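You operate a simulated robot arm through the tools that you are given. There is no shell and no other tool.

You run a simulated robot arm. Do the job below in one go: nothing can be reset, and whatever is moved stays where it is left.

## Task
Butt web piece four against piece three on the jig, turn both levers on, clamp both.
Fine: the vacuum stays on.

Only the result counts: the job must be done as asked and must still hold three seconds after the hand-in. Knocking over, shifting, dropping, spilling or breaking anything else fails it.

## Robot
A 6-joint arm with a three-finger gripper, fixed in place. Base frame: the origin is at the foot of the arm, x ahead of it, y to its left, z up. Lengths are in mm, angles in degrees, forces in N, time in s.
Its first joint turns from -166.0 to 166.0 degrees. Payload 4.89 kg.
Tool frame: the origin (TCP) lies between the finger pads and is the grasp point; the fingertips stand 30 mm ahead of it; z points along the fingers, y is the line along which they close. Largest opening 164 mm; the body of the gripper starts 125 mm behind the TCP.
Orientation is told as [roll, pitch, yaw] about the base's x, y, z axes, in that order, counted from this pose: with the fingers straight down and closing along the base's y, the tool's x points along the base's -x, its y along +y and its z along -z.

## Interface
- The arm moves only by the tool arm_command. Its argument "increments" is a list that holds one entry, the list of rows, each a list of 7 numbers: the shift along the tool's x, y, z in mm, then the turn, a rotation vector about the tool's x, y, z in degrees, then the finger opening in mm, from 0 to 164. In form: [[[tx, ty, tz, wx, wy, wz, hand], ...]]. A call has 1 to 20 rows; each row shifts and turns the commanded pose from where the row before left it, along the tool's axes as they then stand. Rows are played at 5 a second. More than 50 mm and 8.6 degrees between two rows, or a gripper value outside its range, and nothing of the call is played. A pose out of reach is approached as far as the arm can. The call stops where the force on the tool passes 90 N (or 10 N more than at its start, if that is more) or the arm is blocked; 0.2 s more then pass. The fingers move at their own pace (about 108 mm/s each) and stop on an object; they squeeze with about 42 N. The grip force told is the motor's: it shows also when the fingers shut on nothing. Time passes only in rows, and 0.2 s behind the last, so rows that do not move let the fingers close. It gives the time, the measured TCP pose, the force on the tool (base axes), the opening and the grip force at its end, in the units of the frame above (readings bear some noise), with the torque about the TCP (base axes, N m) and any sound that the robot's microphone picked up, and new pictures: "show" is both (left out), scene, wrist or none.
- Cameras (640 x 400 px; columns grow to the right, rows downward): "scene" is fixed at [397.8, 651.2, 1486.5]; the picture's right is [-0.82, -0.57, 0.00], its down [-0.32, 0.47, -0.82] and it looks along [0.47, -0.68, -0.57] (base axes); focal length 214 px, centre (320, 200). "wrist" rides on the gripper at [76, -2, -152] in the tool frame; the picture's right is [0.02, 1.00, 0.00], its down [-0.88, 0.02, -0.47] and it looks along [-0.47, 0.01, 0.88] (tool axes); focal length 247 px, centre (320, 200). There is no depth. A picture from a camera that has moved, and an enlarged one, comes with that camera's place and axes in the base frame and with its lens.
- lift_body(by): slides the trunk up (or, below 0, down) by that many mm; the arm rides with it, the base frame stays. It gives what a move gives, with no picture.
- zoom(camera, box): a new picture of the part [left, top, right, bottom] of that camera's present view, enlarged. No time passes.
- job_done(): hands the job in; it is judged then, once.

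Nothing tells you positions but the pictures and the camera data. Unless the task says otherwise, let go and move clear before handing in.

The tools are called after "Call:" as name(argument=value, ...) on one line, values as JSON. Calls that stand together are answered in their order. arm_command: Moves the arm, as the interface text tells. Its arguments: {"type":"object","properties":{"increments":{"type":"array","items":{"type":"array","items":{"type":"array","items":{"type":"number"}}}},"show":{"type":"string","enum":["both","scene","wrist","none"]}},"required":["increments"]} The other tools are called the same way: lift_body (by) slides the trunk up or down; zoom (camera, box) takes an enlarged picture of a part of a camera's view; job_done () hands the job in.

At the start:

```text
t: 0.0
tool_pos: [536.4, 45.8, 1350.4]
orientation: [0.0, 0.0, -0.1]
force: [-0.4, -0.2, -0.1]
moment: [0.0, 0.0, 0.04]
finger_gap: 163.8
gripper_force: 0.1
trunk travel left (down, up): [-175.0, 215.0]
```

scene: 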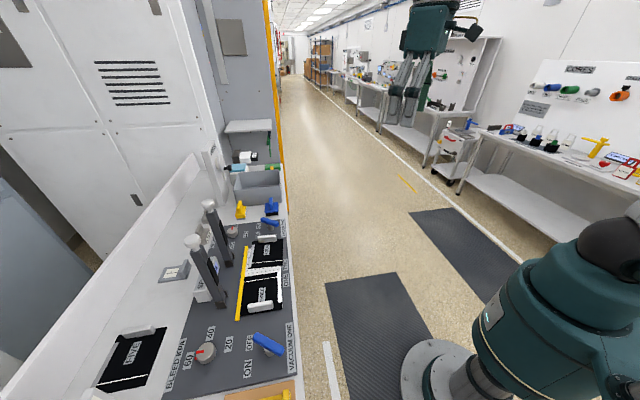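
wrist: 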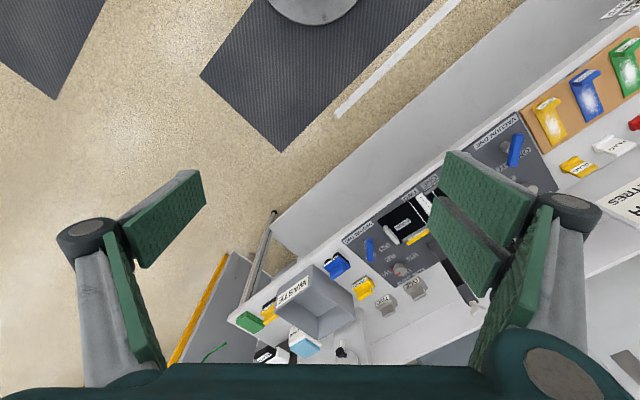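

I see a work bench with a dark jig panel, labelled web pieces, two blue vacuum levers and two upright clamps. I'll enlarge the views to read the labels before moving.

Call:
zoom(camera="scene", box=[180, 180, 310, 290])

Call:
zoom(camera="scene", box=[80, 270, 310, 400])

Call:
zoom(camera="wrist", box=[320, 80, 640, 380])

Call:
zoom(camera="wrist", box=[220, 180, 500, 380])

```text
3.64 times, centred on (245, 235) of scene
camera zoom: at [397.8, 651.2, 1486.5], right [-0.82, -0.57, 0.0], down [-0.32, 0.47, -0.82], along [0.47, -0.68, -0.57], focal length 780 px, centre (593, 73)
```

zoom: 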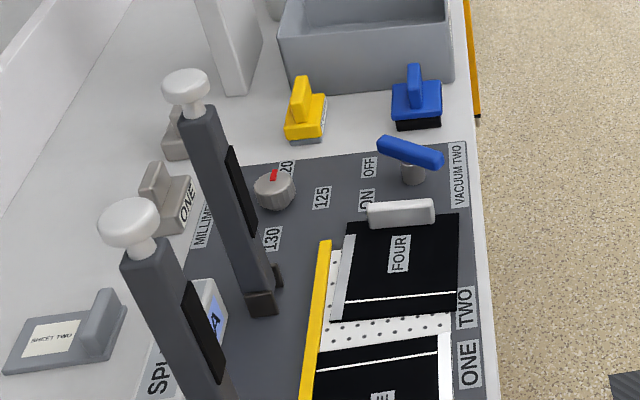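

```text
2.78 times, centred on (195, 335) of scene
camera zoom: at [397.8, 651.2, 1486.5], right [-0.82, -0.57, 0.0], down [-0.32, 0.47, -0.82], along [0.47, -0.68, -0.57], focal length 597 px, centre (668, -176)
```

zoom: 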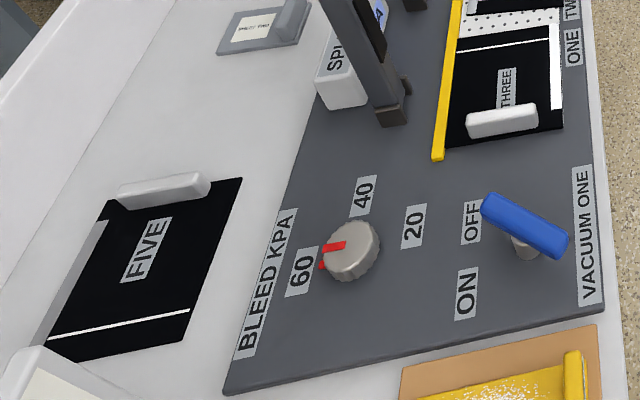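

```text
1.33 times, centred on (480, 230) of wrist
camera zoom: at [460.2, 43.7, 1502.8], right [-0.02, 1.0, 0.0], down [0.88, 0.02, 0.47], along [0.47, 0.01, -0.88], focal length 329 px, centre (107, 160)
```

zoom: 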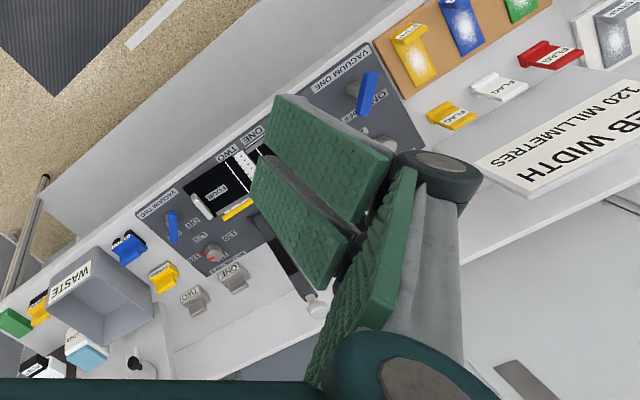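

```text
2.00 times, centred on (360, 280) of wrist
camera zoom: at [460.2, 43.7, 1502.8], right [-0.02, 1.0, 0.0], down [0.88, 0.02, 0.47], along [0.47, 0.01, -0.88], focal length 494 px, centre (240, 40)
```

zoom: 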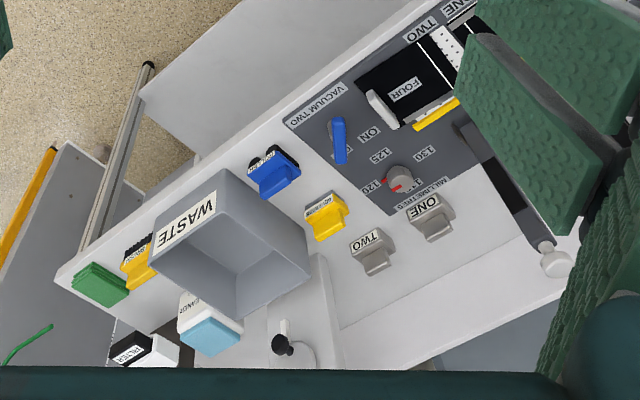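

The bench runs diagonally from about (640,560) to (960,205), with its surface near z≈860. I'll move up over the jig, facing it squarely, to get a better look.

Call:
arm_command(increments=[[[-22, 38, 15, 0, 0, 0, 164], [-22, 38, 15, 0, 0, 0, 164], [-22, 38, 15, 0, 0, 0, 164], [-22, 38, 15, 0, 0, 0, 164], [-22, 38, 15, 0, 0, 0, 164], [0, 0, 0, 0, 0, -7.2, 164], [0, 0, 0, 0, 0, -7.2, 164], [0, 0, 0, 0, 0, -7.2, 164], [0, 0, 0, 0, 0, -7.2, 164], [0, 0, 0, 0, 0, -7.2, 164], [0, 0, 0, 0, 0, -7.0, 164]]])

```text
t: 2.4
tool_pos: [647.1, 234.0, 1275.1]
orientation: [0.0, 0.0, 43.1]
force: [0.9, -1.0, 1.5]
moment: [0.03, 0.0, -0.01]
finger_gap: 164.0
gripper_force: 0.1
trunk travel left (down, up): [-175.0, 215.0]
camera wrist: at [591.8, 181.5, 1427.0], right [-0.7, 0.71, 0.0], down [0.63, 0.62, 0.47], along [0.34, 0.33, -0.88], focal length 247 px, centre (320, 200)
```

scene: 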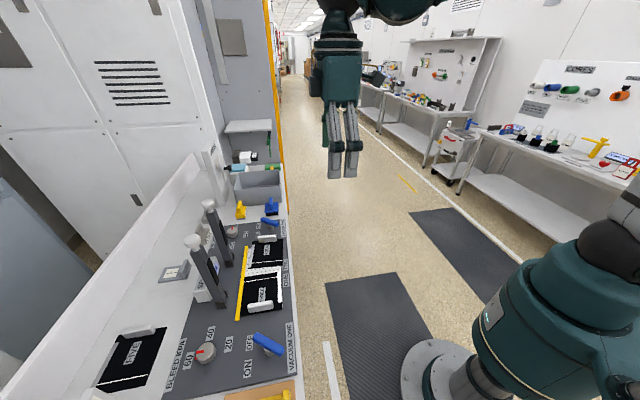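
wrist: 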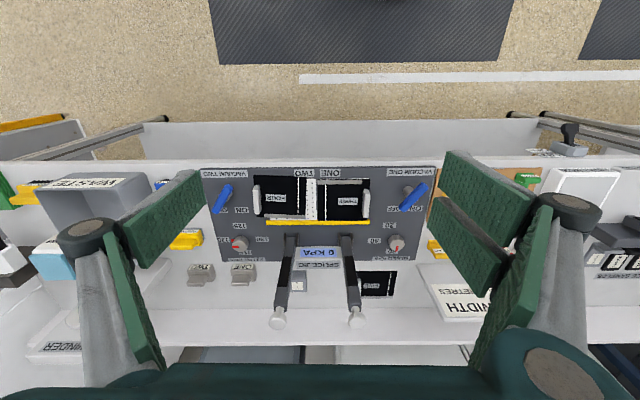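

The jig is now square in the wrist view: piece FOUR is on the left, THREE on the right, and the clamp arms are leaning back beyond the yellow fence. I'll enlarge it.

Call:
zoom(camera="wrist", box=[200, 160, 320, 235])

Call:
zoom(camera="wrist", box=[320, 160, 440, 235])

Call:
zoom(camera="wrist", box=[210, 220, 420, 345])

Call:
zoom(camera="scene", box=[170, 190, 300, 320])

```text
5.33 times, centred on (260, 198) of wrist
camera zoom: at [591.8, 181.5, 1427.0], right [-0.7, 0.71, 0.0], down [0.63, 0.62, 0.47], along [0.34, 0.33, -0.88], focal length 1317 px, centre (640, 213)
```

zoom: 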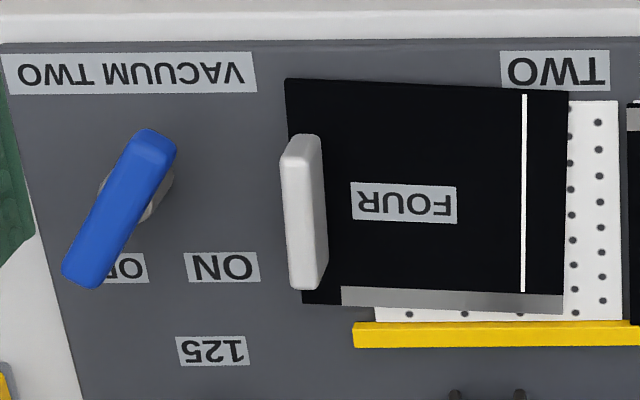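

```text
5.33 times, centred on (380, 198) of wrist
camera zoom: at [591.8, 181.5, 1427.0], right [-0.7, 0.71, 0.0], down [0.63, 0.62, 0.47], along [0.34, 0.33, -0.88], focal length 1317 px, centre (0, 213)
```

zoom: 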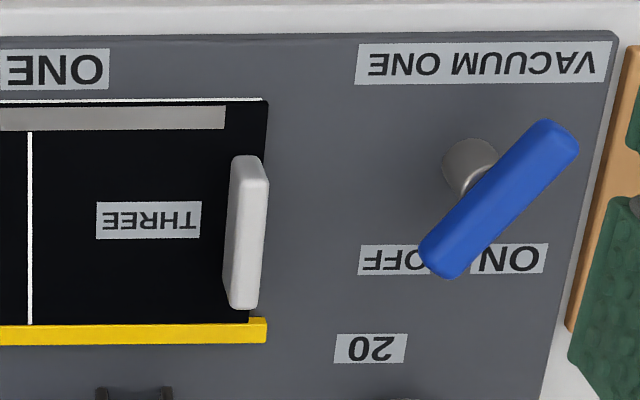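

```text
3.05 times, centred on (315, 282) of wrist
camera zoom: at [591.8, 181.5, 1427.0], right [-0.7, 0.71, 0.0], down [0.63, 0.62, 0.47], along [0.34, 0.33, -0.88], focal length 753 px, centre (335, -51)
```

zoom: 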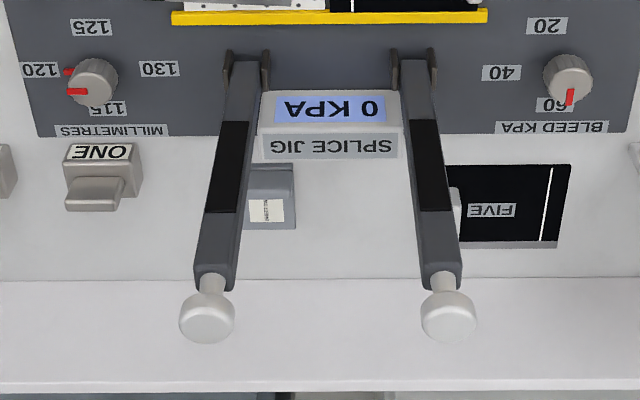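

```text
3.08 times, centred on (235, 255) of scene
camera zoom: at [397.8, 651.2, 1486.5], right [-0.82, -0.57, 0.0], down [-0.32, 0.47, -0.82], along [0.47, -0.68, -0.57], focal length 660 px, centre (582, 31)
```

zoom: 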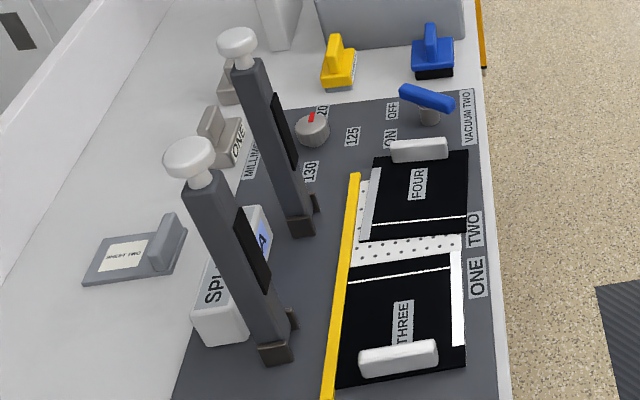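

The bench axes lie at about 45° to the base. Lever ONE pivots near (631,533), lever TWO near (957,208), and the vertical clamp bars hinge near (838,526) and (942,420), with knobs at z≈1125. I'll turn vacuum ONE on first so piece THREE is held while I butt FOUR against it, so next I go above lever ONE.

Call:
arm_command(increments=[[[0, 0, 0, 0, 0, 7.5, 90], [0, 0, 0, 0, 0, 7.5, 90], [0, 0, 0, 0, 0, 7.5, 90], [0, 0, 0, 0, 0, 7.6, 90], [-6.5, 36.9, 28, 0, 0, 0, 90], [-6.5, 36.9, 28, 0, 0, 0, 90], [-6.5, 36.9, 28, 0, 0, 0, 90], [-6.5, 36.9, 28, 0, 0, 0, 90], [-6.5, 36.9, 28, 0, 0, 0, 90], [-6.5, 36.9, 28, 0, 0, 0, 90], [-6.5, 36.9, 28, 0, 0, 0, 90], [-6.5, 36.9, 28, 0, 0, 0, 90]]])

```text
t: 5.0
tool_pos: [629.6, 536.8, 1051.4]
orientation: [0.0, -0.2, 12.9]
force: [-0.9, -1.2, 1.0]
moment: [0.27, -0.04, 0.0]
finger_gap: 89.9
gripper_force: 0.1
trunk travel left (down, up): [-175.0, 215.0]
camera wrist: at [555.1, 518.2, 1204.2], right [-0.24, 0.97, 0.0], down [0.85, 0.21, 0.47], along [0.46, 0.12, -0.88], focal length 247 px, centre (320, 200)
```

scene: 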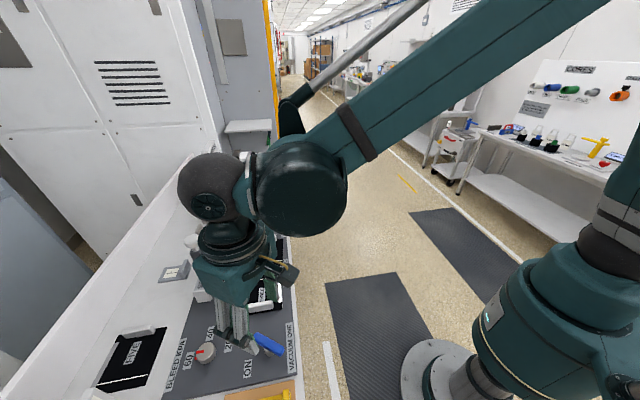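
wrist: 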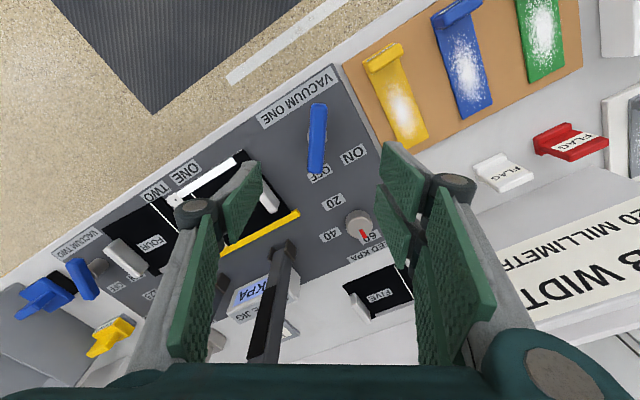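

The handle sits in line with the tool and almost exactly at its centre. I'll zoom in before descending.

Call:
zoom(camera="wrist", box=[260, 70, 390, 260])

Call:
zoom(camera="scene", box=[180, 290, 310, 390])

```text
2.11 times, centred on (325, 165) of wrist
camera zoom: at [555.1, 518.2, 1204.2], right [-0.24, 0.97, 0.0], down [0.85, 0.21, 0.47], along [0.46, 0.12, -0.88], focal length 520 px, centre (310, 274)
```

zoom: 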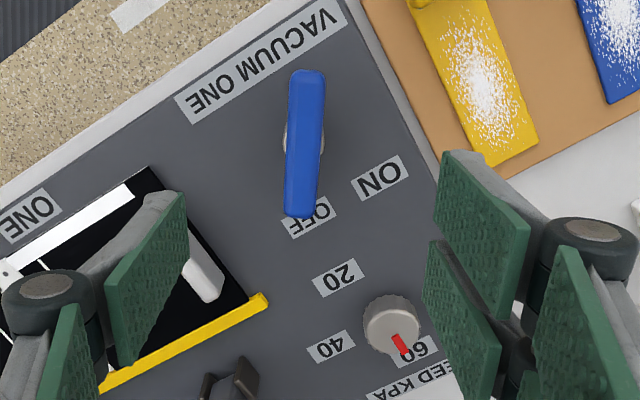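

```text
4.00 times, centred on (245, 340) of scene
camera zoom: at [397.8, 651.2, 1486.5], right [-0.82, -0.57, 0.0], down [-0.32, 0.47, -0.82], along [0.47, -0.68, -0.57], focal length 858 px, centre (620, -360)
```

zoom: 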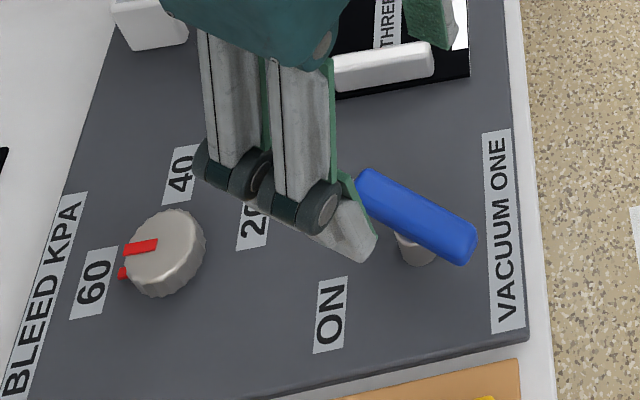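

Call:
arm_command(increments=[[[-3.2, -1, 30, 0, 0, 0, 80], [0, 0, 40, 0, 0, 0, 70], [0, 0, 40, 0, 0, 0, 70], [0, 0, 25, 0, 0, 0, 70], [0, 0, 15, 0, 0, 0, 70], [0, 0, 0, 0, 0, 0, 70]]])

```text
t: 6.4
tool_pos: [633.9, 532.9, 902.3]
orientation: [0.0, 0.0, 12.9]
force: [-0.2, 0.0, 0.0]
moment: [0.0, 0.03, -0.04]
finger_gap: 70.1
gripper_force: 0.1
trunk travel left (down, up): [-175.0, 215.0]
camera wrist: at [560.5, 515.4, 1054.9], right [-0.24, 0.97, 0.0], down [0.85, 0.22, 0.47], along [0.46, 0.12, -0.88], focal length 247 px, centre (320, 200)
```

scene: 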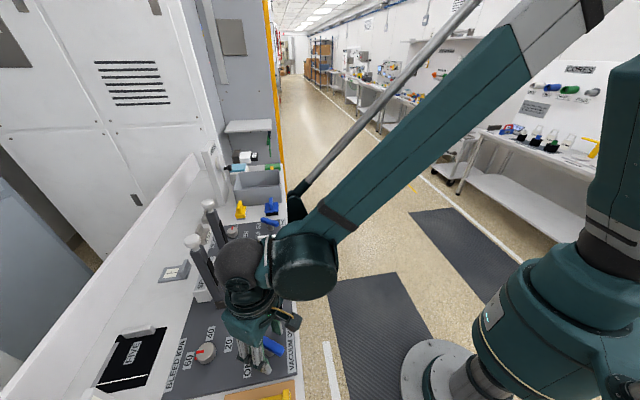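
wrist: 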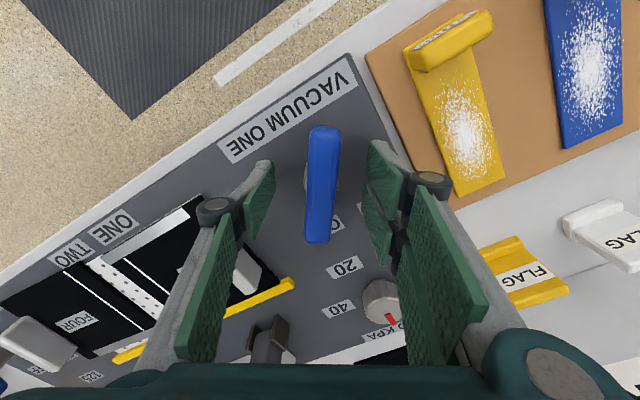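

The handle is centred between the fingers, so I'll close on it.

Call:
arm_command(increments=[[[0, 0, 0, 0, 0, 0, 40], [0, 0, 0, 0, 0, 0, 24], [0, 0, 0, 0, 0, 0, 10], [0, 0, 0, 0, 0, 0, 10]]], show="wrist")

```text
t: 7.4
tool_pos: [635.4, 534.4, 903.2]
orientation: [0.1, 0.0, 12.9]
force: [-1.1, 7.5, -1.3]
moment: [0.21, -0.04, -0.05]
finger_gap: 25.0
gripper_force: 45.1
trunk travel left (down, up): [-175.0, 215.0]
camera wrist: at [560.3, 515.7, 1055.1], right [-0.24, 0.97, 0.0], down [0.85, 0.22, 0.47], along [0.46, 0.12, -0.88], focal length 247 px, centre (320, 200)
```

wrist: 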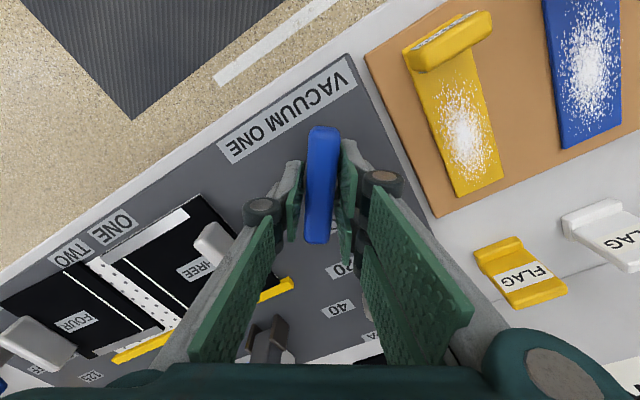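

Call:
arm_command(increments=[[[0, 1, 0, 0, 0, -7, 10], [0, 0, 0, 0, 0, -7, 10], [0, 0, 0, 0, 0, -7, 10], [0, 0, 0, 0, 0, -7, 10]]], show="wrist")

```text
t: 8.4
tool_pos: [633.9, 533.8, 902.2]
orientation: [0.1, -0.1, 41.1]
force: [0.8, 4.1, 18.2]
moment: [-0.54, 0.62, -0.01]
finger_gap: 24.8
gripper_force: 44.9
trunk travel left (down, up): [-175.0, 215.0]
camera wrist: at [577.4, 483.7, 1055.1], right [-0.67, 0.74, 0.0], down [0.65, 0.59, 0.47], along [0.35, 0.32, -0.88], focal length 247 px, centre (320, 200)
```

wrist: 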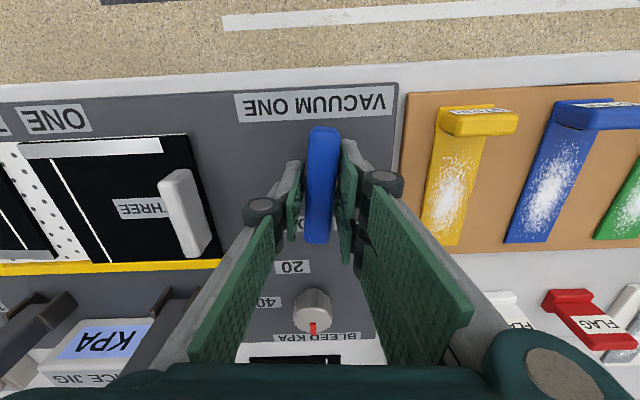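

The lever turns freely with the hand. I'll continue toward ON.

Call:
arm_command(increments=[[[0, 0, 0, 0, 0, -7, 10], [0, 0, 0, 0, 0, -7, 10], [0, 0, 0, 0, 0, -7, 10], [0, 0, 0, 0, 0, -7, 10], [0, 0, 0, 0, 0, -3, 10]]])

```text
t: 9.6
tool_pos: [634.2, 535.4, 901.7]
orientation: [-0.1, -0.1, 72.0]
force: [-3.9, 10.1, 35.6]
moment: [0.3, 0.19, 0.0]
finger_gap: 25.0
gripper_force: 45.3
trunk travel left (down, up): [-175.0, 215.0]
camera wrist: at [611.3, 462.2, 1054.9], right [-0.96, 0.29, 0.0], down [0.25, 0.84, 0.47], along [0.14, 0.45, -0.88], focal length 247 px, centre (320, 200)
```

scene: 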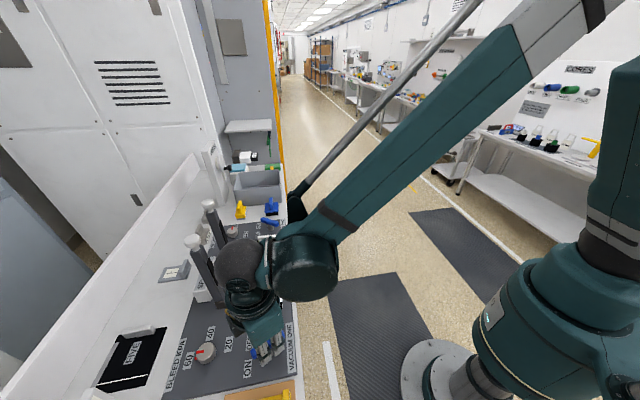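
wrist: 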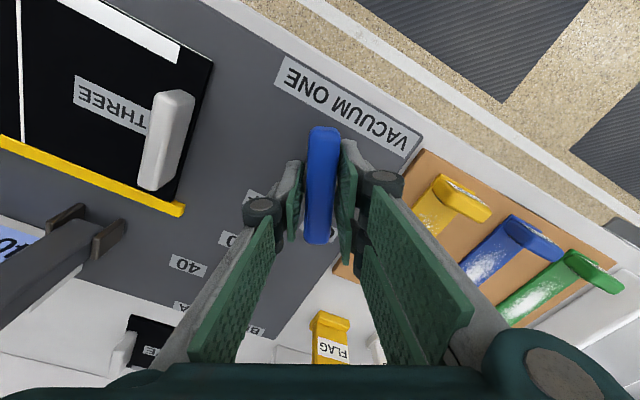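

Call:
arm_command(increments=[[[0, 0, -0.5, 0, 0, -3, 10], [0, 0, 0, 0, 0, -3, 10], [0, 0, 0, 0, 0, 0, 10]]], show="none")

Call:
zoom(camera="scene", box=[180, 250, 310, 390])

```text
t: 10.4
tool_pos: [633.4, 535.5, 901.7]
orientation: [-0.1, 0.0, 78.0]
force: [-10.3, 15.2, 27.2]
moment: [0.68, 0.34, -0.02]
finger_gap: 24.9
gripper_force: 44.9
trunk travel left (down, up): [-175.0, 215.0]
```

```text
2.86 times, centred on (245, 320) of scene
camera zoom: at [397.8, 651.2, 1486.5], right [-0.82, -0.57, 0.0], down [-0.32, 0.47, -0.82], along [0.47, -0.68, -0.57], focal length 613 px, centre (534, -143)
```

zoom: 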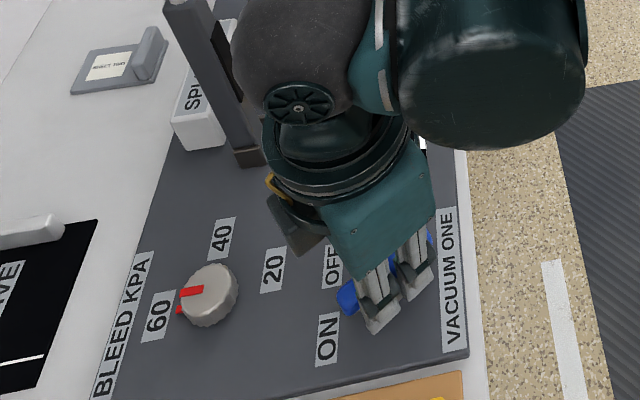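

There's no stop felt yet. I'll let go, rise and check the lever angle and the gauge.

Call:
arm_command(increments=[[[0, 0, 0, 0, 0, 0, 60], [0, 0, 0, 0, 0, 0, 70], [0, 0, -40, 0, 0, 0, 70], [0, 0, -45, 0, 0, 0, 70], [0, 0, -45, 0, 0, 0, 70], [0, 0, -40, 0, 0, 0, 70]]])

Call:
zoom(camera="wrist", box=[200, 60, 440, 260])

Call:
zoom(camera="scene", box=[180, 250, 310, 390])

```text
t: 11.8
tool_pos: [635.3, 534.7, 1070.8]
orientation: [0.0, -0.1, 77.8]
force: [0.8, 0.7, -0.2]
moment: [-0.09, 0.09, 0.04]
finger_gap: 70.0
gripper_force: 0.0
trunk travel left (down, up): [-175.0, 215.0]
camera wrist: at [621.4, 460.5, 1223.1], right [-0.98, 0.19, 0.0], down [0.17, 0.87, 0.47], along [0.09, 0.46, -0.88], focal length 247 px, centre (320, 200)
```

scene: 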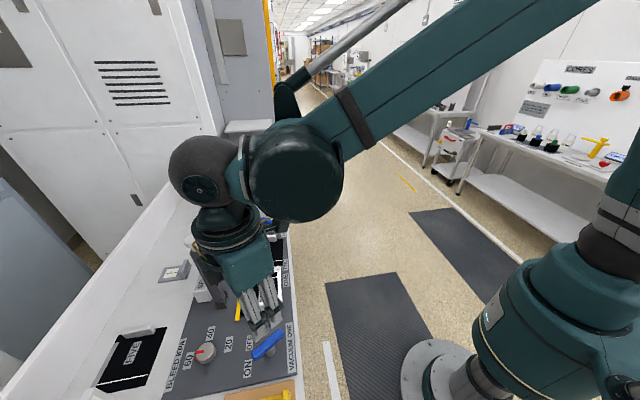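
wrist: 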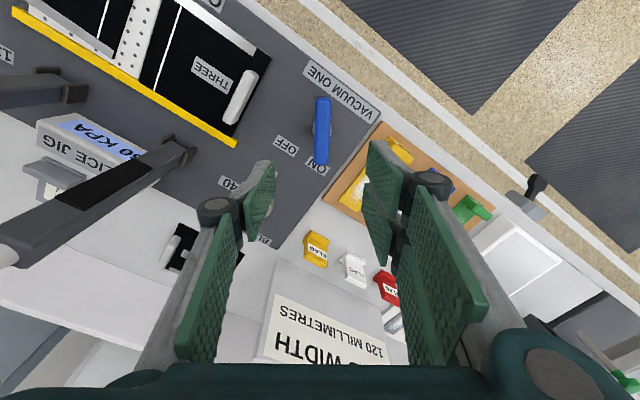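

```text
2.00 times, centred on (320, 160) of wrist
camera zoom: at [621.4, 460.5, 1223.1], right [-0.98, 0.19, 0.0], down [0.17, 0.87, 0.47], along [0.09, 0.46, -0.88], focal length 494 px, centre (320, 280)
```

zoom: 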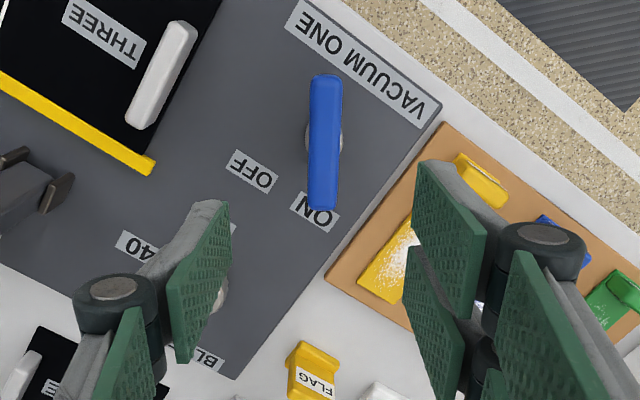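

```text
2.86 times, centred on (245, 320) of scene
camera zoom: at [397.8, 651.2, 1486.5], right [-0.82, -0.57, 0.0], down [-0.32, 0.47, -0.82], along [0.47, -0.68, -0.57], focal length 613 px, centre (534, -143)
```

zoom: 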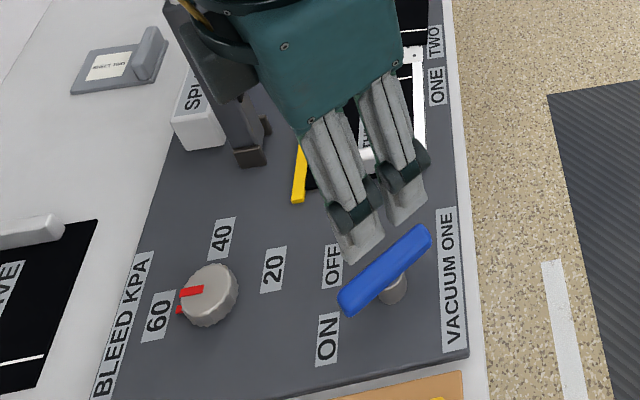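

Call:
zoom(camera="wrist", box=[20, 90, 180, 200])

```text
3.64 times, centred on (100, 145) of wrist
camera zoom: at [621.4, 460.5, 1223.1], right [-0.98, 0.19, 0.0], down [0.17, 0.87, 0.47], along [0.09, 0.46, -0.88], focal length 898 px, centre (1120, 400)
```

zoom: 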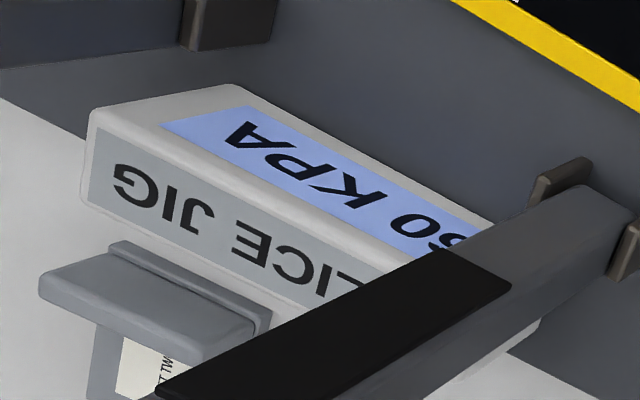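

Vacuum ONE is on: the gauge reads 60 kPa and the handle points at ON. Next I go over piece FOUR for a close look.

Call:
arm_command(increments=[[[0, 0, 0, 0, 0, 7.5, 100], [0, 0, 0, 0, 0, 7.5, 100], [0, 0, 0, 0, 0, 7.5, 100], [0, 0, 0, 0, 0, 7.5, 100], [0, 0, 0, 0, 0, 2.9, 100], [0, -47, -5, 0, 0, 0, 100], [0, -47, -5, 0, 0, 0, 100], [0, -47, -5, 0, 0, 0, 100], [0, -47, -5, 0, 0, 0, 100], [0, -47, -5, 0, 0, 0, 100], [0, -47, 0, 0, 0, 0, 100], [0, -47, 0, 0, 0, 0, 100], [0, -47, 0, 0, 0, 0, 100]]])

Call:
zoom(camera="wrist", box=[260, 60, 420, 260])

```text
t: 14.6
tool_pos: [899.8, 273.0, 1097.2]
orientation: [-0.1, 0.0, 45.1]
force: [-1.1, 1.0, -0.1]
moment: [-0.23, -0.16, -0.03]
finger_gap: 100.1
gripper_force: 0.1
trunk travel left (down, up): [-175.0, 215.0]
camera wrist: at [847.0, 217.1, 1249.7], right [-0.72, 0.69, 0.0], down [0.61, 0.64, 0.47], along [0.33, 0.34, -0.88], focal length 247 px, centre (320, 200)
```

scene: 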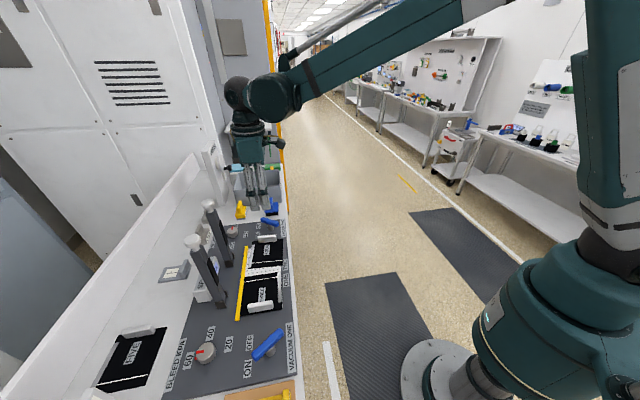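
wrist: 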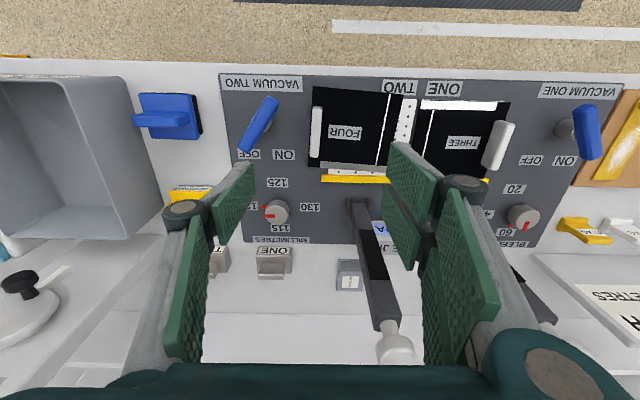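

```text
2.00 times, centred on (340, 160) of wrist
camera zoom: at [847.0, 217.1, 1249.7], right [-0.72, 0.69, 0.0], down [0.61, 0.64, 0.47], along [0.33, 0.34, -0.88], focal length 494 px, centre (280, 280)
```

zoom: 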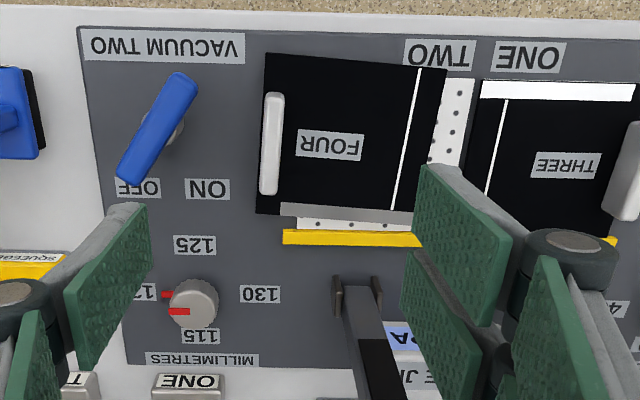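

Call:
zoom(camera="wrist", box=[300, 75, 400, 195])

Call:
zoom(camera="wrist", box=[210, 65, 420, 130])

Call:
zoom(camera="scene", box=[230, 225, 300, 325])

```text
3.33 times, centred on (350, 135) of wrist
camera zoom: at [847.0, 217.1, 1249.7], right [-0.72, 0.69, 0.0], down [0.61, 0.64, 0.47], along [0.33, 0.34, -0.88], focal length 823 px, centre (220, 417)
```

zoom: 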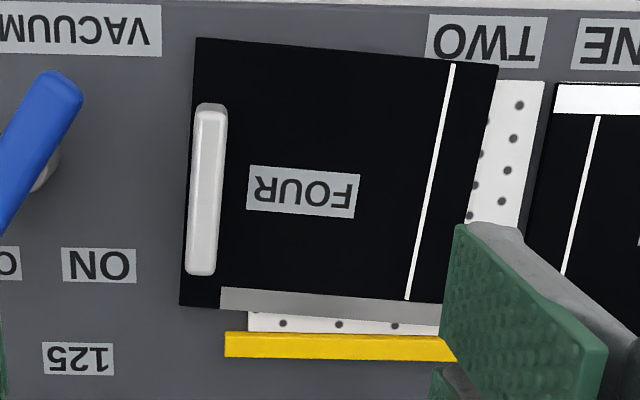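

```text
3.05 times, centred on (315, 98) of wrist
camera zoom: at [847.0, 217.1, 1249.7], right [-0.72, 0.69, 0.0], down [0.61, 0.64, 0.47], along [0.33, 0.34, -0.88], focal length 753 px, centre (335, 512)
```

zoom: 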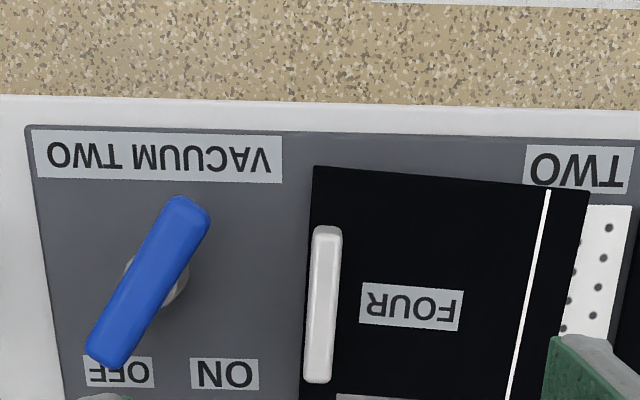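

```text
4.00 times, centred on (265, 275) of scene
camera zoom: at [397.8, 651.2, 1486.5], right [-0.82, -0.57, 0.0], down [-0.32, 0.47, -0.82], along [0.47, -0.68, -0.57], focal length 858 px, centre (540, -100)
```

zoom: 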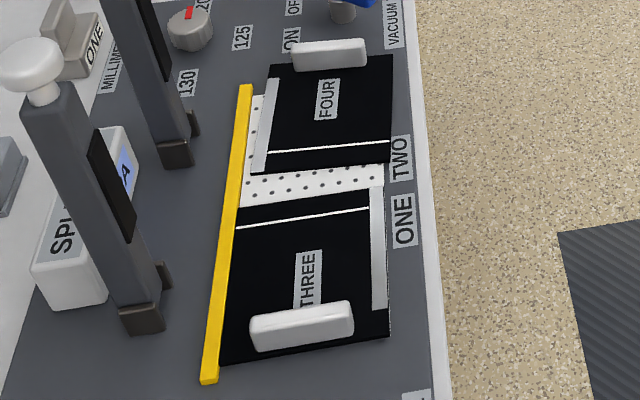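

Piece FOUR is turned about 3.5° clockwise, roughly 30 mm short of THREE and 11 mm off the fence. The tab to grasp is about (908,272) with its top near z≈895, so I'll line up on it, descend part way and check.

Call:
arm_command(increments=[[[-5, -6, 0, 0, 0, 3.5, 50], [0, 0, 40, 0, 0, 0, 50], [0, 0, 40, 0, 0, 0, 50], [0, 0, 40, 0, 0, 0, 50], [0, 0, 35, 0, 0, 0, 50]]], show="wrist")

Call:
zoom(camera="wrist", box=[220, 100, 460, 260])

```text
t: 15.8
tool_pos: [907.5, 269.4, 942.4]
orientation: [0.0, 0.0, 41.5]
force: [-0.6, 0.5, -0.2]
moment: [0.04, -0.1, 0.01]
finger_gap: 49.8
gripper_force: 0.0
trunk travel left (down, up): [-175.0, 215.0]
camera wrist: at [851.0, 217.5, 1093.7], right [-0.68, 0.73, 0.0], down [0.65, 0.6, 0.47], along [0.35, 0.32, -0.88], focal length 247 px, centre (320, 200)
```

wrist: 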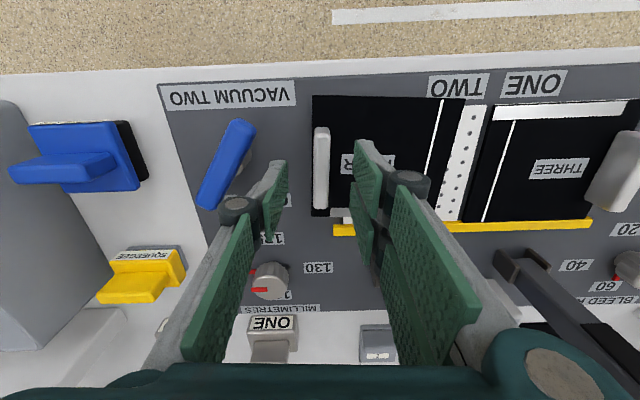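

```text
2.50 times, centred on (340, 180) of wrist
camera zoom: at [851.0, 217.5, 1093.7], right [-0.68, 0.73, 0.0], down [0.65, 0.6, 0.47], along [0.35, 0.32, -0.88], focal length 617 px, centre (270, 250)
```

zoom: 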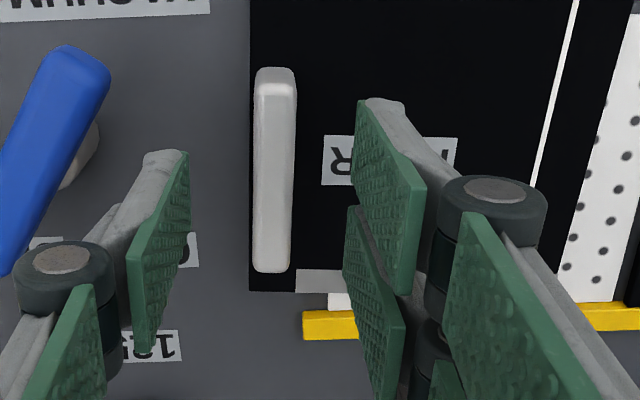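

Call:
arm_command(increments=[[[0, 1, 25, 0, 0, 0, 50], [0, 0, 14, 0, 0, 0, 50], [0, 0, 0, 0, 0, 0, 50], [0, 0, 0, 0, 0, 0, 30], [0, 0, 0, 0, 0, 0, 18], [0, 0, 0, 0, 0, 0, 5], [0, 0, 0, 0, 0, 0, 5]]], show="wrist")

Call:
zoom(camera="wrist", box=[220, 60, 540, 260])

```text
t: 17.4
tool_pos: [908.2, 267.5, 899.9]
orientation: [0.0, -0.1, 41.4]
force: [-0.4, 0.4, -0.6]
moment: [-0.02, 0.03, 0.0]
finger_gap: 13.2
gripper_force: 42.1
trunk travel left (down, up): [-175.0, 215.0]
camera wrist: at [851.8, 217.8, 1053.6], right [-0.68, 0.73, 0.0], down [0.65, 0.6, 0.47], along [0.35, 0.32, -0.88], focal length 247 px, centre (320, 200)
```

wrist: 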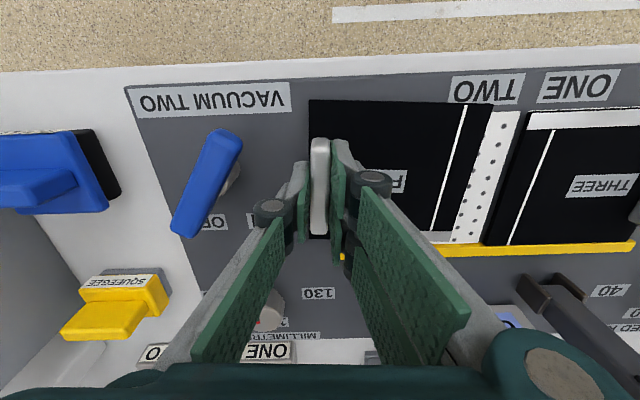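

```text
2.00 times, centred on (380, 160) of wrist
camera zoom: at [851.8, 217.8, 1053.6], right [-0.68, 0.73, 0.0], down [0.65, 0.6, 0.47], along [0.35, 0.32, -0.88], focal length 494 px, centre (200, 280)
```

zoom: 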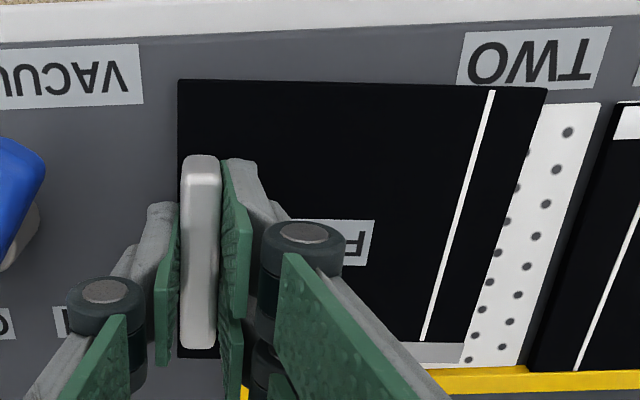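

The tab is held, 13 mm thick. I'll square the piece to the fence and close part of the gap.

Call:
arm_command(increments=[[[0, 0, 0, 0, 0, -1.8, 5], [0, 0, 0, 0, 0, -1.75, 5], [0, 5, 0, 0, 0, 0, 5], [0, 5, 0, 0, 0, 0, 5], [0, 0, 0, 0, 0, 0, 5]]], show="wrist")

Call:
zoom(camera="wrist", box=[300, 80, 500, 260])

Call:
zoom(camera="scene", box=[225, 220, 305, 320])

```text
t: 18.6
tool_pos: [900.3, 277.0, 903.9]
orientation: [0.0, 0.1, 45.1]
force: [-0.4, 0.2, -1.0]
moment: [0.0, -0.01, -0.02]
finger_gap: 13.2
gripper_force: 42.3
trunk travel left (down, up): [-175.0, 215.0]
camera wrist: at [848.0, 221.8, 1055.9], right [-0.72, 0.69, 0.0], down [0.61, 0.64, 0.47], along [0.33, 0.34, -0.88], focal length 247 px, centre (320, 200)
```

wrist: 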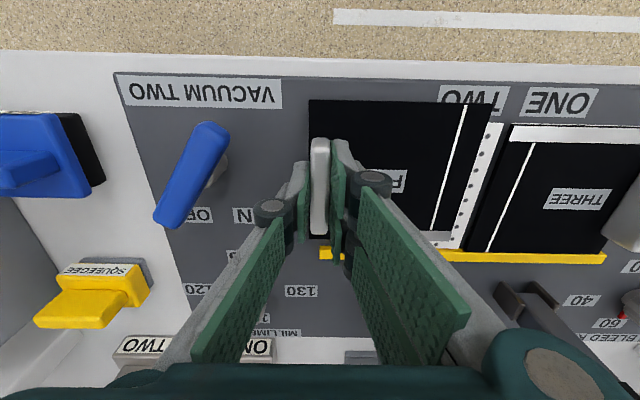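

```text
2.22 times, centred on (400, 170) of wrist
camera zoom: at [848.0, 221.8, 1055.9], right [-0.72, 0.69, 0.0], down [0.61, 0.64, 0.47], along [0.33, 0.34, -0.88], focal length 549 px, centre (142, 267)
```

zoom: 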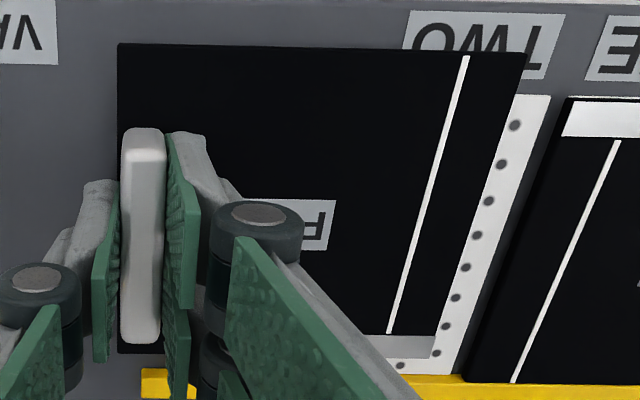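

```text
4.00 times, centred on (265, 270) of scene
camera zoom: at [397.8, 651.2, 1486.5], right [-0.82, -0.57, 0.0], down [-0.32, 0.47, -0.82], along [0.47, -0.68, -0.57], focal length 858 px, centre (540, -80)
```

zoom: 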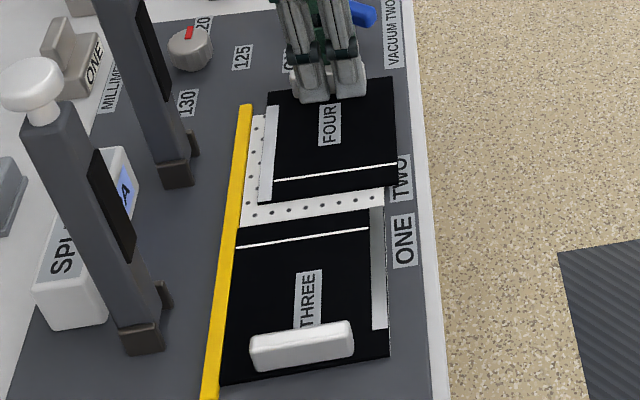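

FOUR is now parallel to THREE and the fence. About 12 mm remains to the fence and 18 mm to THREE, so I'll go most of the way.

Call:
arm_command(increments=[[[-3, 3, 0, 0, 0, 0, 5], [-3, 3, 0, 0, 0, 0, 5], [-3, 3, 0, 0, 0, 0, 5], [-1, 1, 0, 0, 0, 0, 5], [0, 0, 0, 0, 0, 0, 5]]], show="wrist")

Call:
zoom(camera="wrist", box=[300, 80, 500, 280])

Call:
zoom(camera="scene", box=[235, 230, 295, 290])

```text
t: 19.8
tool_pos: [901.7, 290.2, 903.2]
orientation: [0.1, 0.0, 45.1]
force: [0.4, 0.2, -0.9]
moment: [-0.04, -0.02, 0.04]
finger_gap: 13.3
gripper_force: 41.6
trunk travel left (down, up): [-175.0, 215.0]
camera wrist: at [847.9, 235.6, 1054.8], right [-0.72, 0.69, 0.0], down [0.61, 0.64, 0.47], along [0.33, 0.34, -0.88], focal length 247 px, centre (320, 200)
```

wrist: 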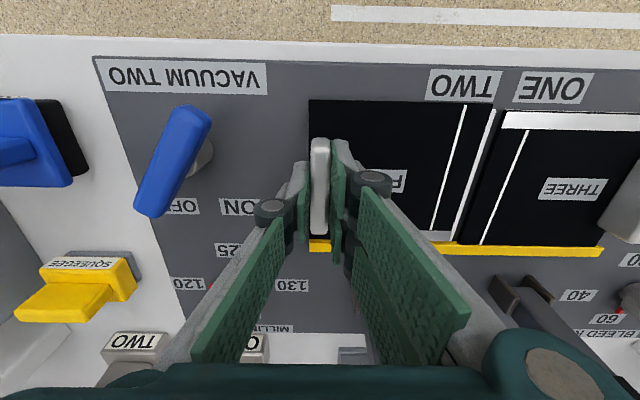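

```text
2.00 times, centred on (400, 180) of wrist
camera zoom: at [847.9, 235.6, 1054.8], right [-0.72, 0.69, 0.0], down [0.61, 0.64, 0.47], along [0.33, 0.34, -0.88], focal length 494 px, centre (160, 240)
```

zoom: 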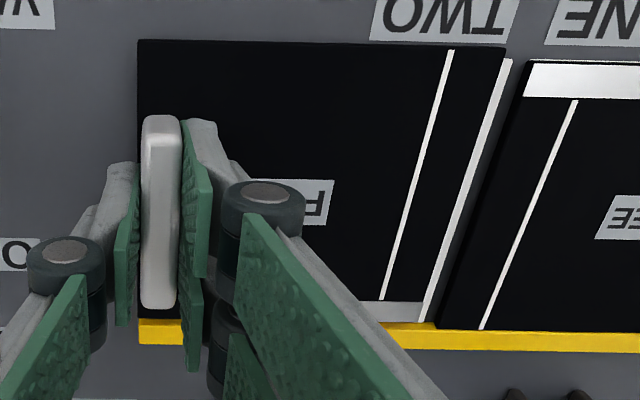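

```text
6.67 times, centred on (265, 260) of scene
camera zoom: at [397.8, 651.2, 1486.5], right [-0.82, -0.57, 0.0], down [-0.32, 0.47, -0.82], along [0.47, -0.68, -0.57], focal length 1430 px, centre (687, -200)
```

zoom: 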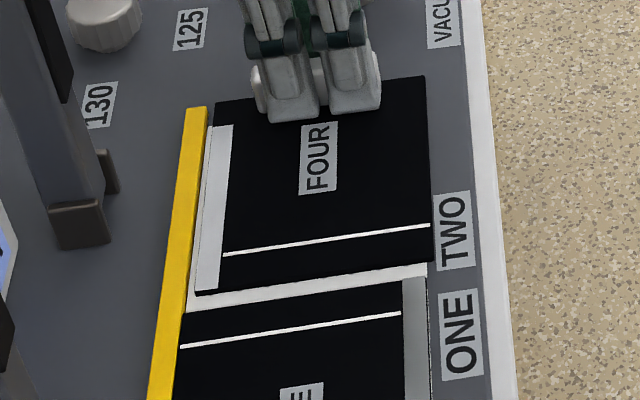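

Call:
arm_command(increments=[[[-1.5, 2, 0, 0, 0, 0, 5], [-1, 2, 0, 0, 0, 0, 5], [-0.5, 1, 0, 0, 0, 0, 5], [0, 0, 0, 0, 0, 0, 5]]], show="wrist")

Call:
zoom(camera="wrist", box=[360, 90, 480, 260])

Call:
zoom(camera="scene", box=[240, 250, 290, 290])

```text
t: 20.8
tool_pos: [899.2, 295.2, 901.3]
orientation: [-0.1, 0.0, 45.1]
force: [-0.5, 0.3, -1.7]
moment: [-0.01, 0.0, -0.02]
finger_gap: 13.2
gripper_force: 42.2
trunk travel left (down, up): [-175.0, 215.0]
camera wrist: at [846.3, 241.2, 1055.5], right [-0.72, 0.69, 0.0], down [0.61, 0.64, 0.47], along [0.33, 0.34, -0.88], focal length 247 px, centre (320, 200)
```

wrist: 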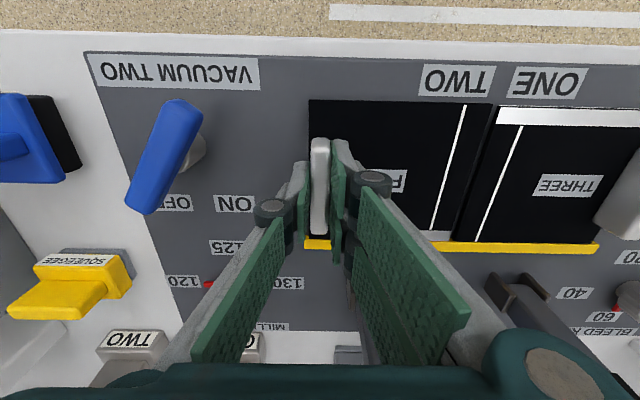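

```text
2.35 times, centred on (420, 175) of wrist
camera zoom: at [846.3, 241.2, 1055.5], right [-0.72, 0.69, 0.0], down [0.61, 0.64, 0.47], along [0.33, 0.34, -0.88], focal length 581 px, centre (85, 259)
```

zoom: 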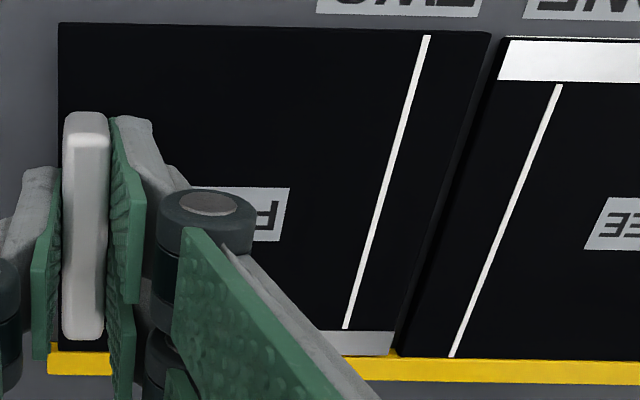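

```text
10.00 times, centred on (265, 270) of scene
camera zoom: at [397.8, 651.2, 1486.5], right [-0.82, -0.57, 0.0], down [-0.32, 0.47, -0.82], along [0.47, -0.68, -0.57], focal length 2145 px, centre (870, -500)
```

zoom: 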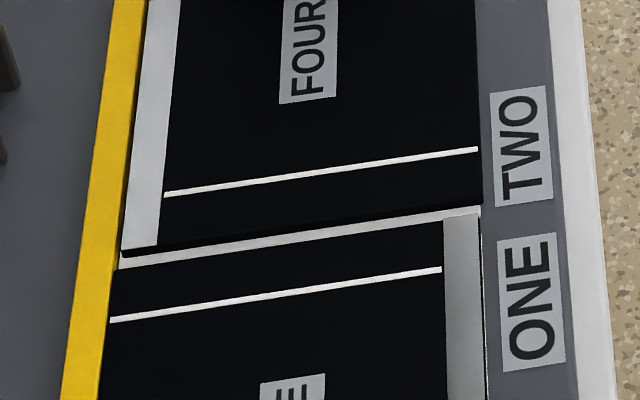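

Call:
arm_command(increments=[[[-0.5, 0.5, 0, 0, 0, 0, 5], [-0.5, 0.5, 0, 0, 0, 0, 5], [0, 0, 0, 0, 0, 0, 5]]], show="none")

Call:
arm_command(increments=[[[-0.5, 0.5, 0, 0, 0, 0, 5], [-0.5, 0.5, 0, 0, 0, 0, 5], [0, 0, 0, 0, 0, 0, 5]]], show="none")

Call:
zoom(camera="wrist", box=[360, 90, 480, 260])

Call:
zoom(camera="scene", box=[240, 250, 290, 290])

```text
t: 21.6
tool_pos: [899.2, 295.9, 903.2]
orientation: [0.0, 0.0, 45.1]
force: [0.2, 0.4, -1.7]
moment: [-0.04, -0.04, 0.0]
finger_gap: 13.1
gripper_force: 41.9
trunk travel left (down, up): [-175.0, 215.0]
```

```text
t: 22.4
tool_pos: [899.1, 298.6, 903.2]
orientation: [-0.1, 0.1, 45.1]
force: [-1.4, -3.0, -1.3]
moment: [-0.14, 0.07, -0.08]
finger_gap: 13.1
gripper_force: 41.9
trunk travel left (down, up): [-175.0, 215.0]
```

```text
2.35 times, centred on (420, 175) of wrist
camera zoom: at [846.6, 243.9, 1055.5], right [-0.72, 0.69, 0.0], down [0.61, 0.64, 0.47], along [0.33, 0.34, -0.88], focal length 581 px, centre (85, 259)
```

zoom: 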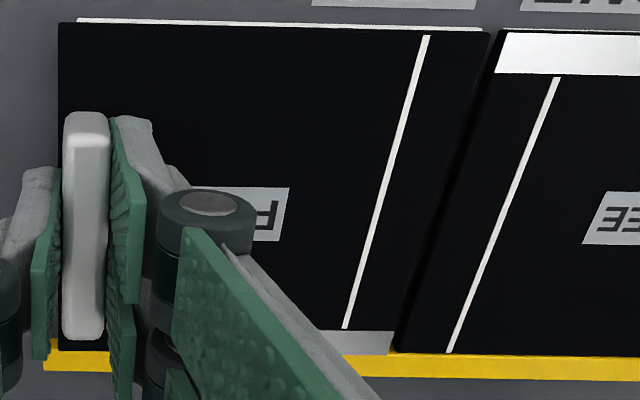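

```text
10.00 times, centred on (265, 270) of scene
camera zoom: at [397.8, 651.2, 1486.5], right [-0.82, -0.57, 0.0], down [-0.32, 0.47, -0.82], along [0.47, -0.68, -0.57], focal length 2145 px, centre (870, -500)
```

zoom: 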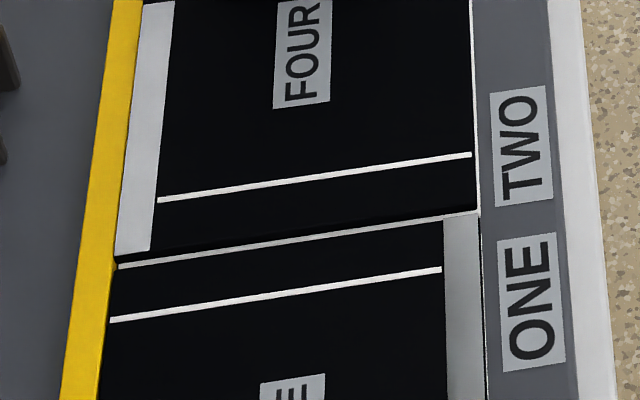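

The fence is touched. I'll close the last couple of millimetres toward THREE in small steps.

Call:
arm_command(increments=[[[0, 0.5, 0, 0, 0, 0, 5], [0, 0.5, 0, 0, 0, 0, 5], [0, 0.5, 0, 0, 0, 0, 5], [0, 0, 0, 0, 0, 0, 5]]], show="none")

Call:
zoom(camera="scene", box=[240, 250, 290, 290])

Call:
zoom(camera="wrist", box=[360, 90, 480, 260])

```text
t: 23.4
tool_pos: [897.7, 300.4, 902.7]
orientation: [0.0, 0.0, 45.1]
force: [-0.6, -0.2, -1.4]
moment: [-0.07, 0.0, -0.01]
finger_gap: 13.4
gripper_force: 42.1
trunk travel left (down, up): [-175.0, 215.0]
```

```text
10.00 times, centred on (265, 270) of scene
camera zoom: at [397.8, 651.2, 1486.5], right [-0.82, -0.57, 0.0], down [-0.32, 0.47, -0.82], along [0.47, -0.68, -0.57], focal length 2145 px, centre (870, -500)
```

zoom: 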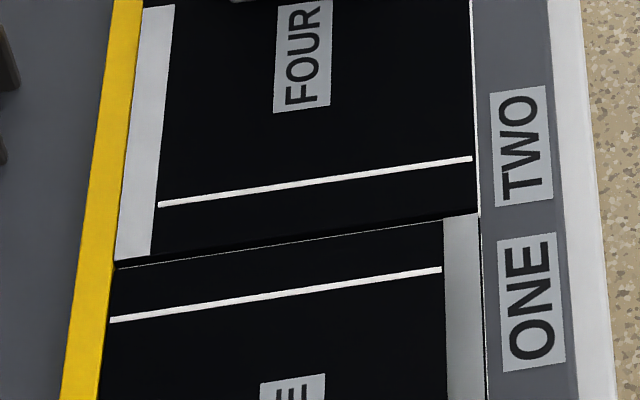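

```text
2.35 times, centred on (420, 175) of wrist
camera zoom: at [845.4, 244.9, 1055.3], right [-0.72, 0.69, 0.0], down [0.61, 0.64, 0.47], along [0.33, 0.34, -0.88], focal length 581 px, centre (85, 259)
```

zoom: 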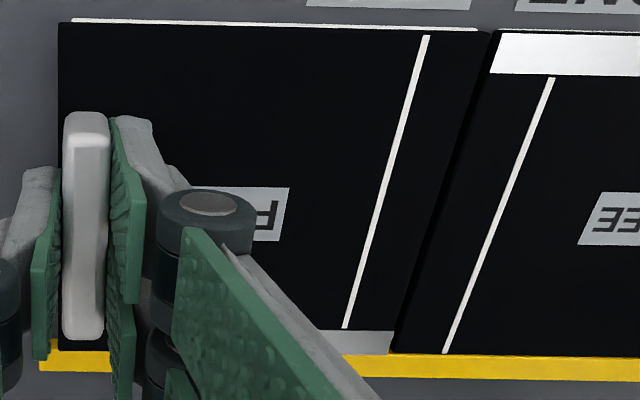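

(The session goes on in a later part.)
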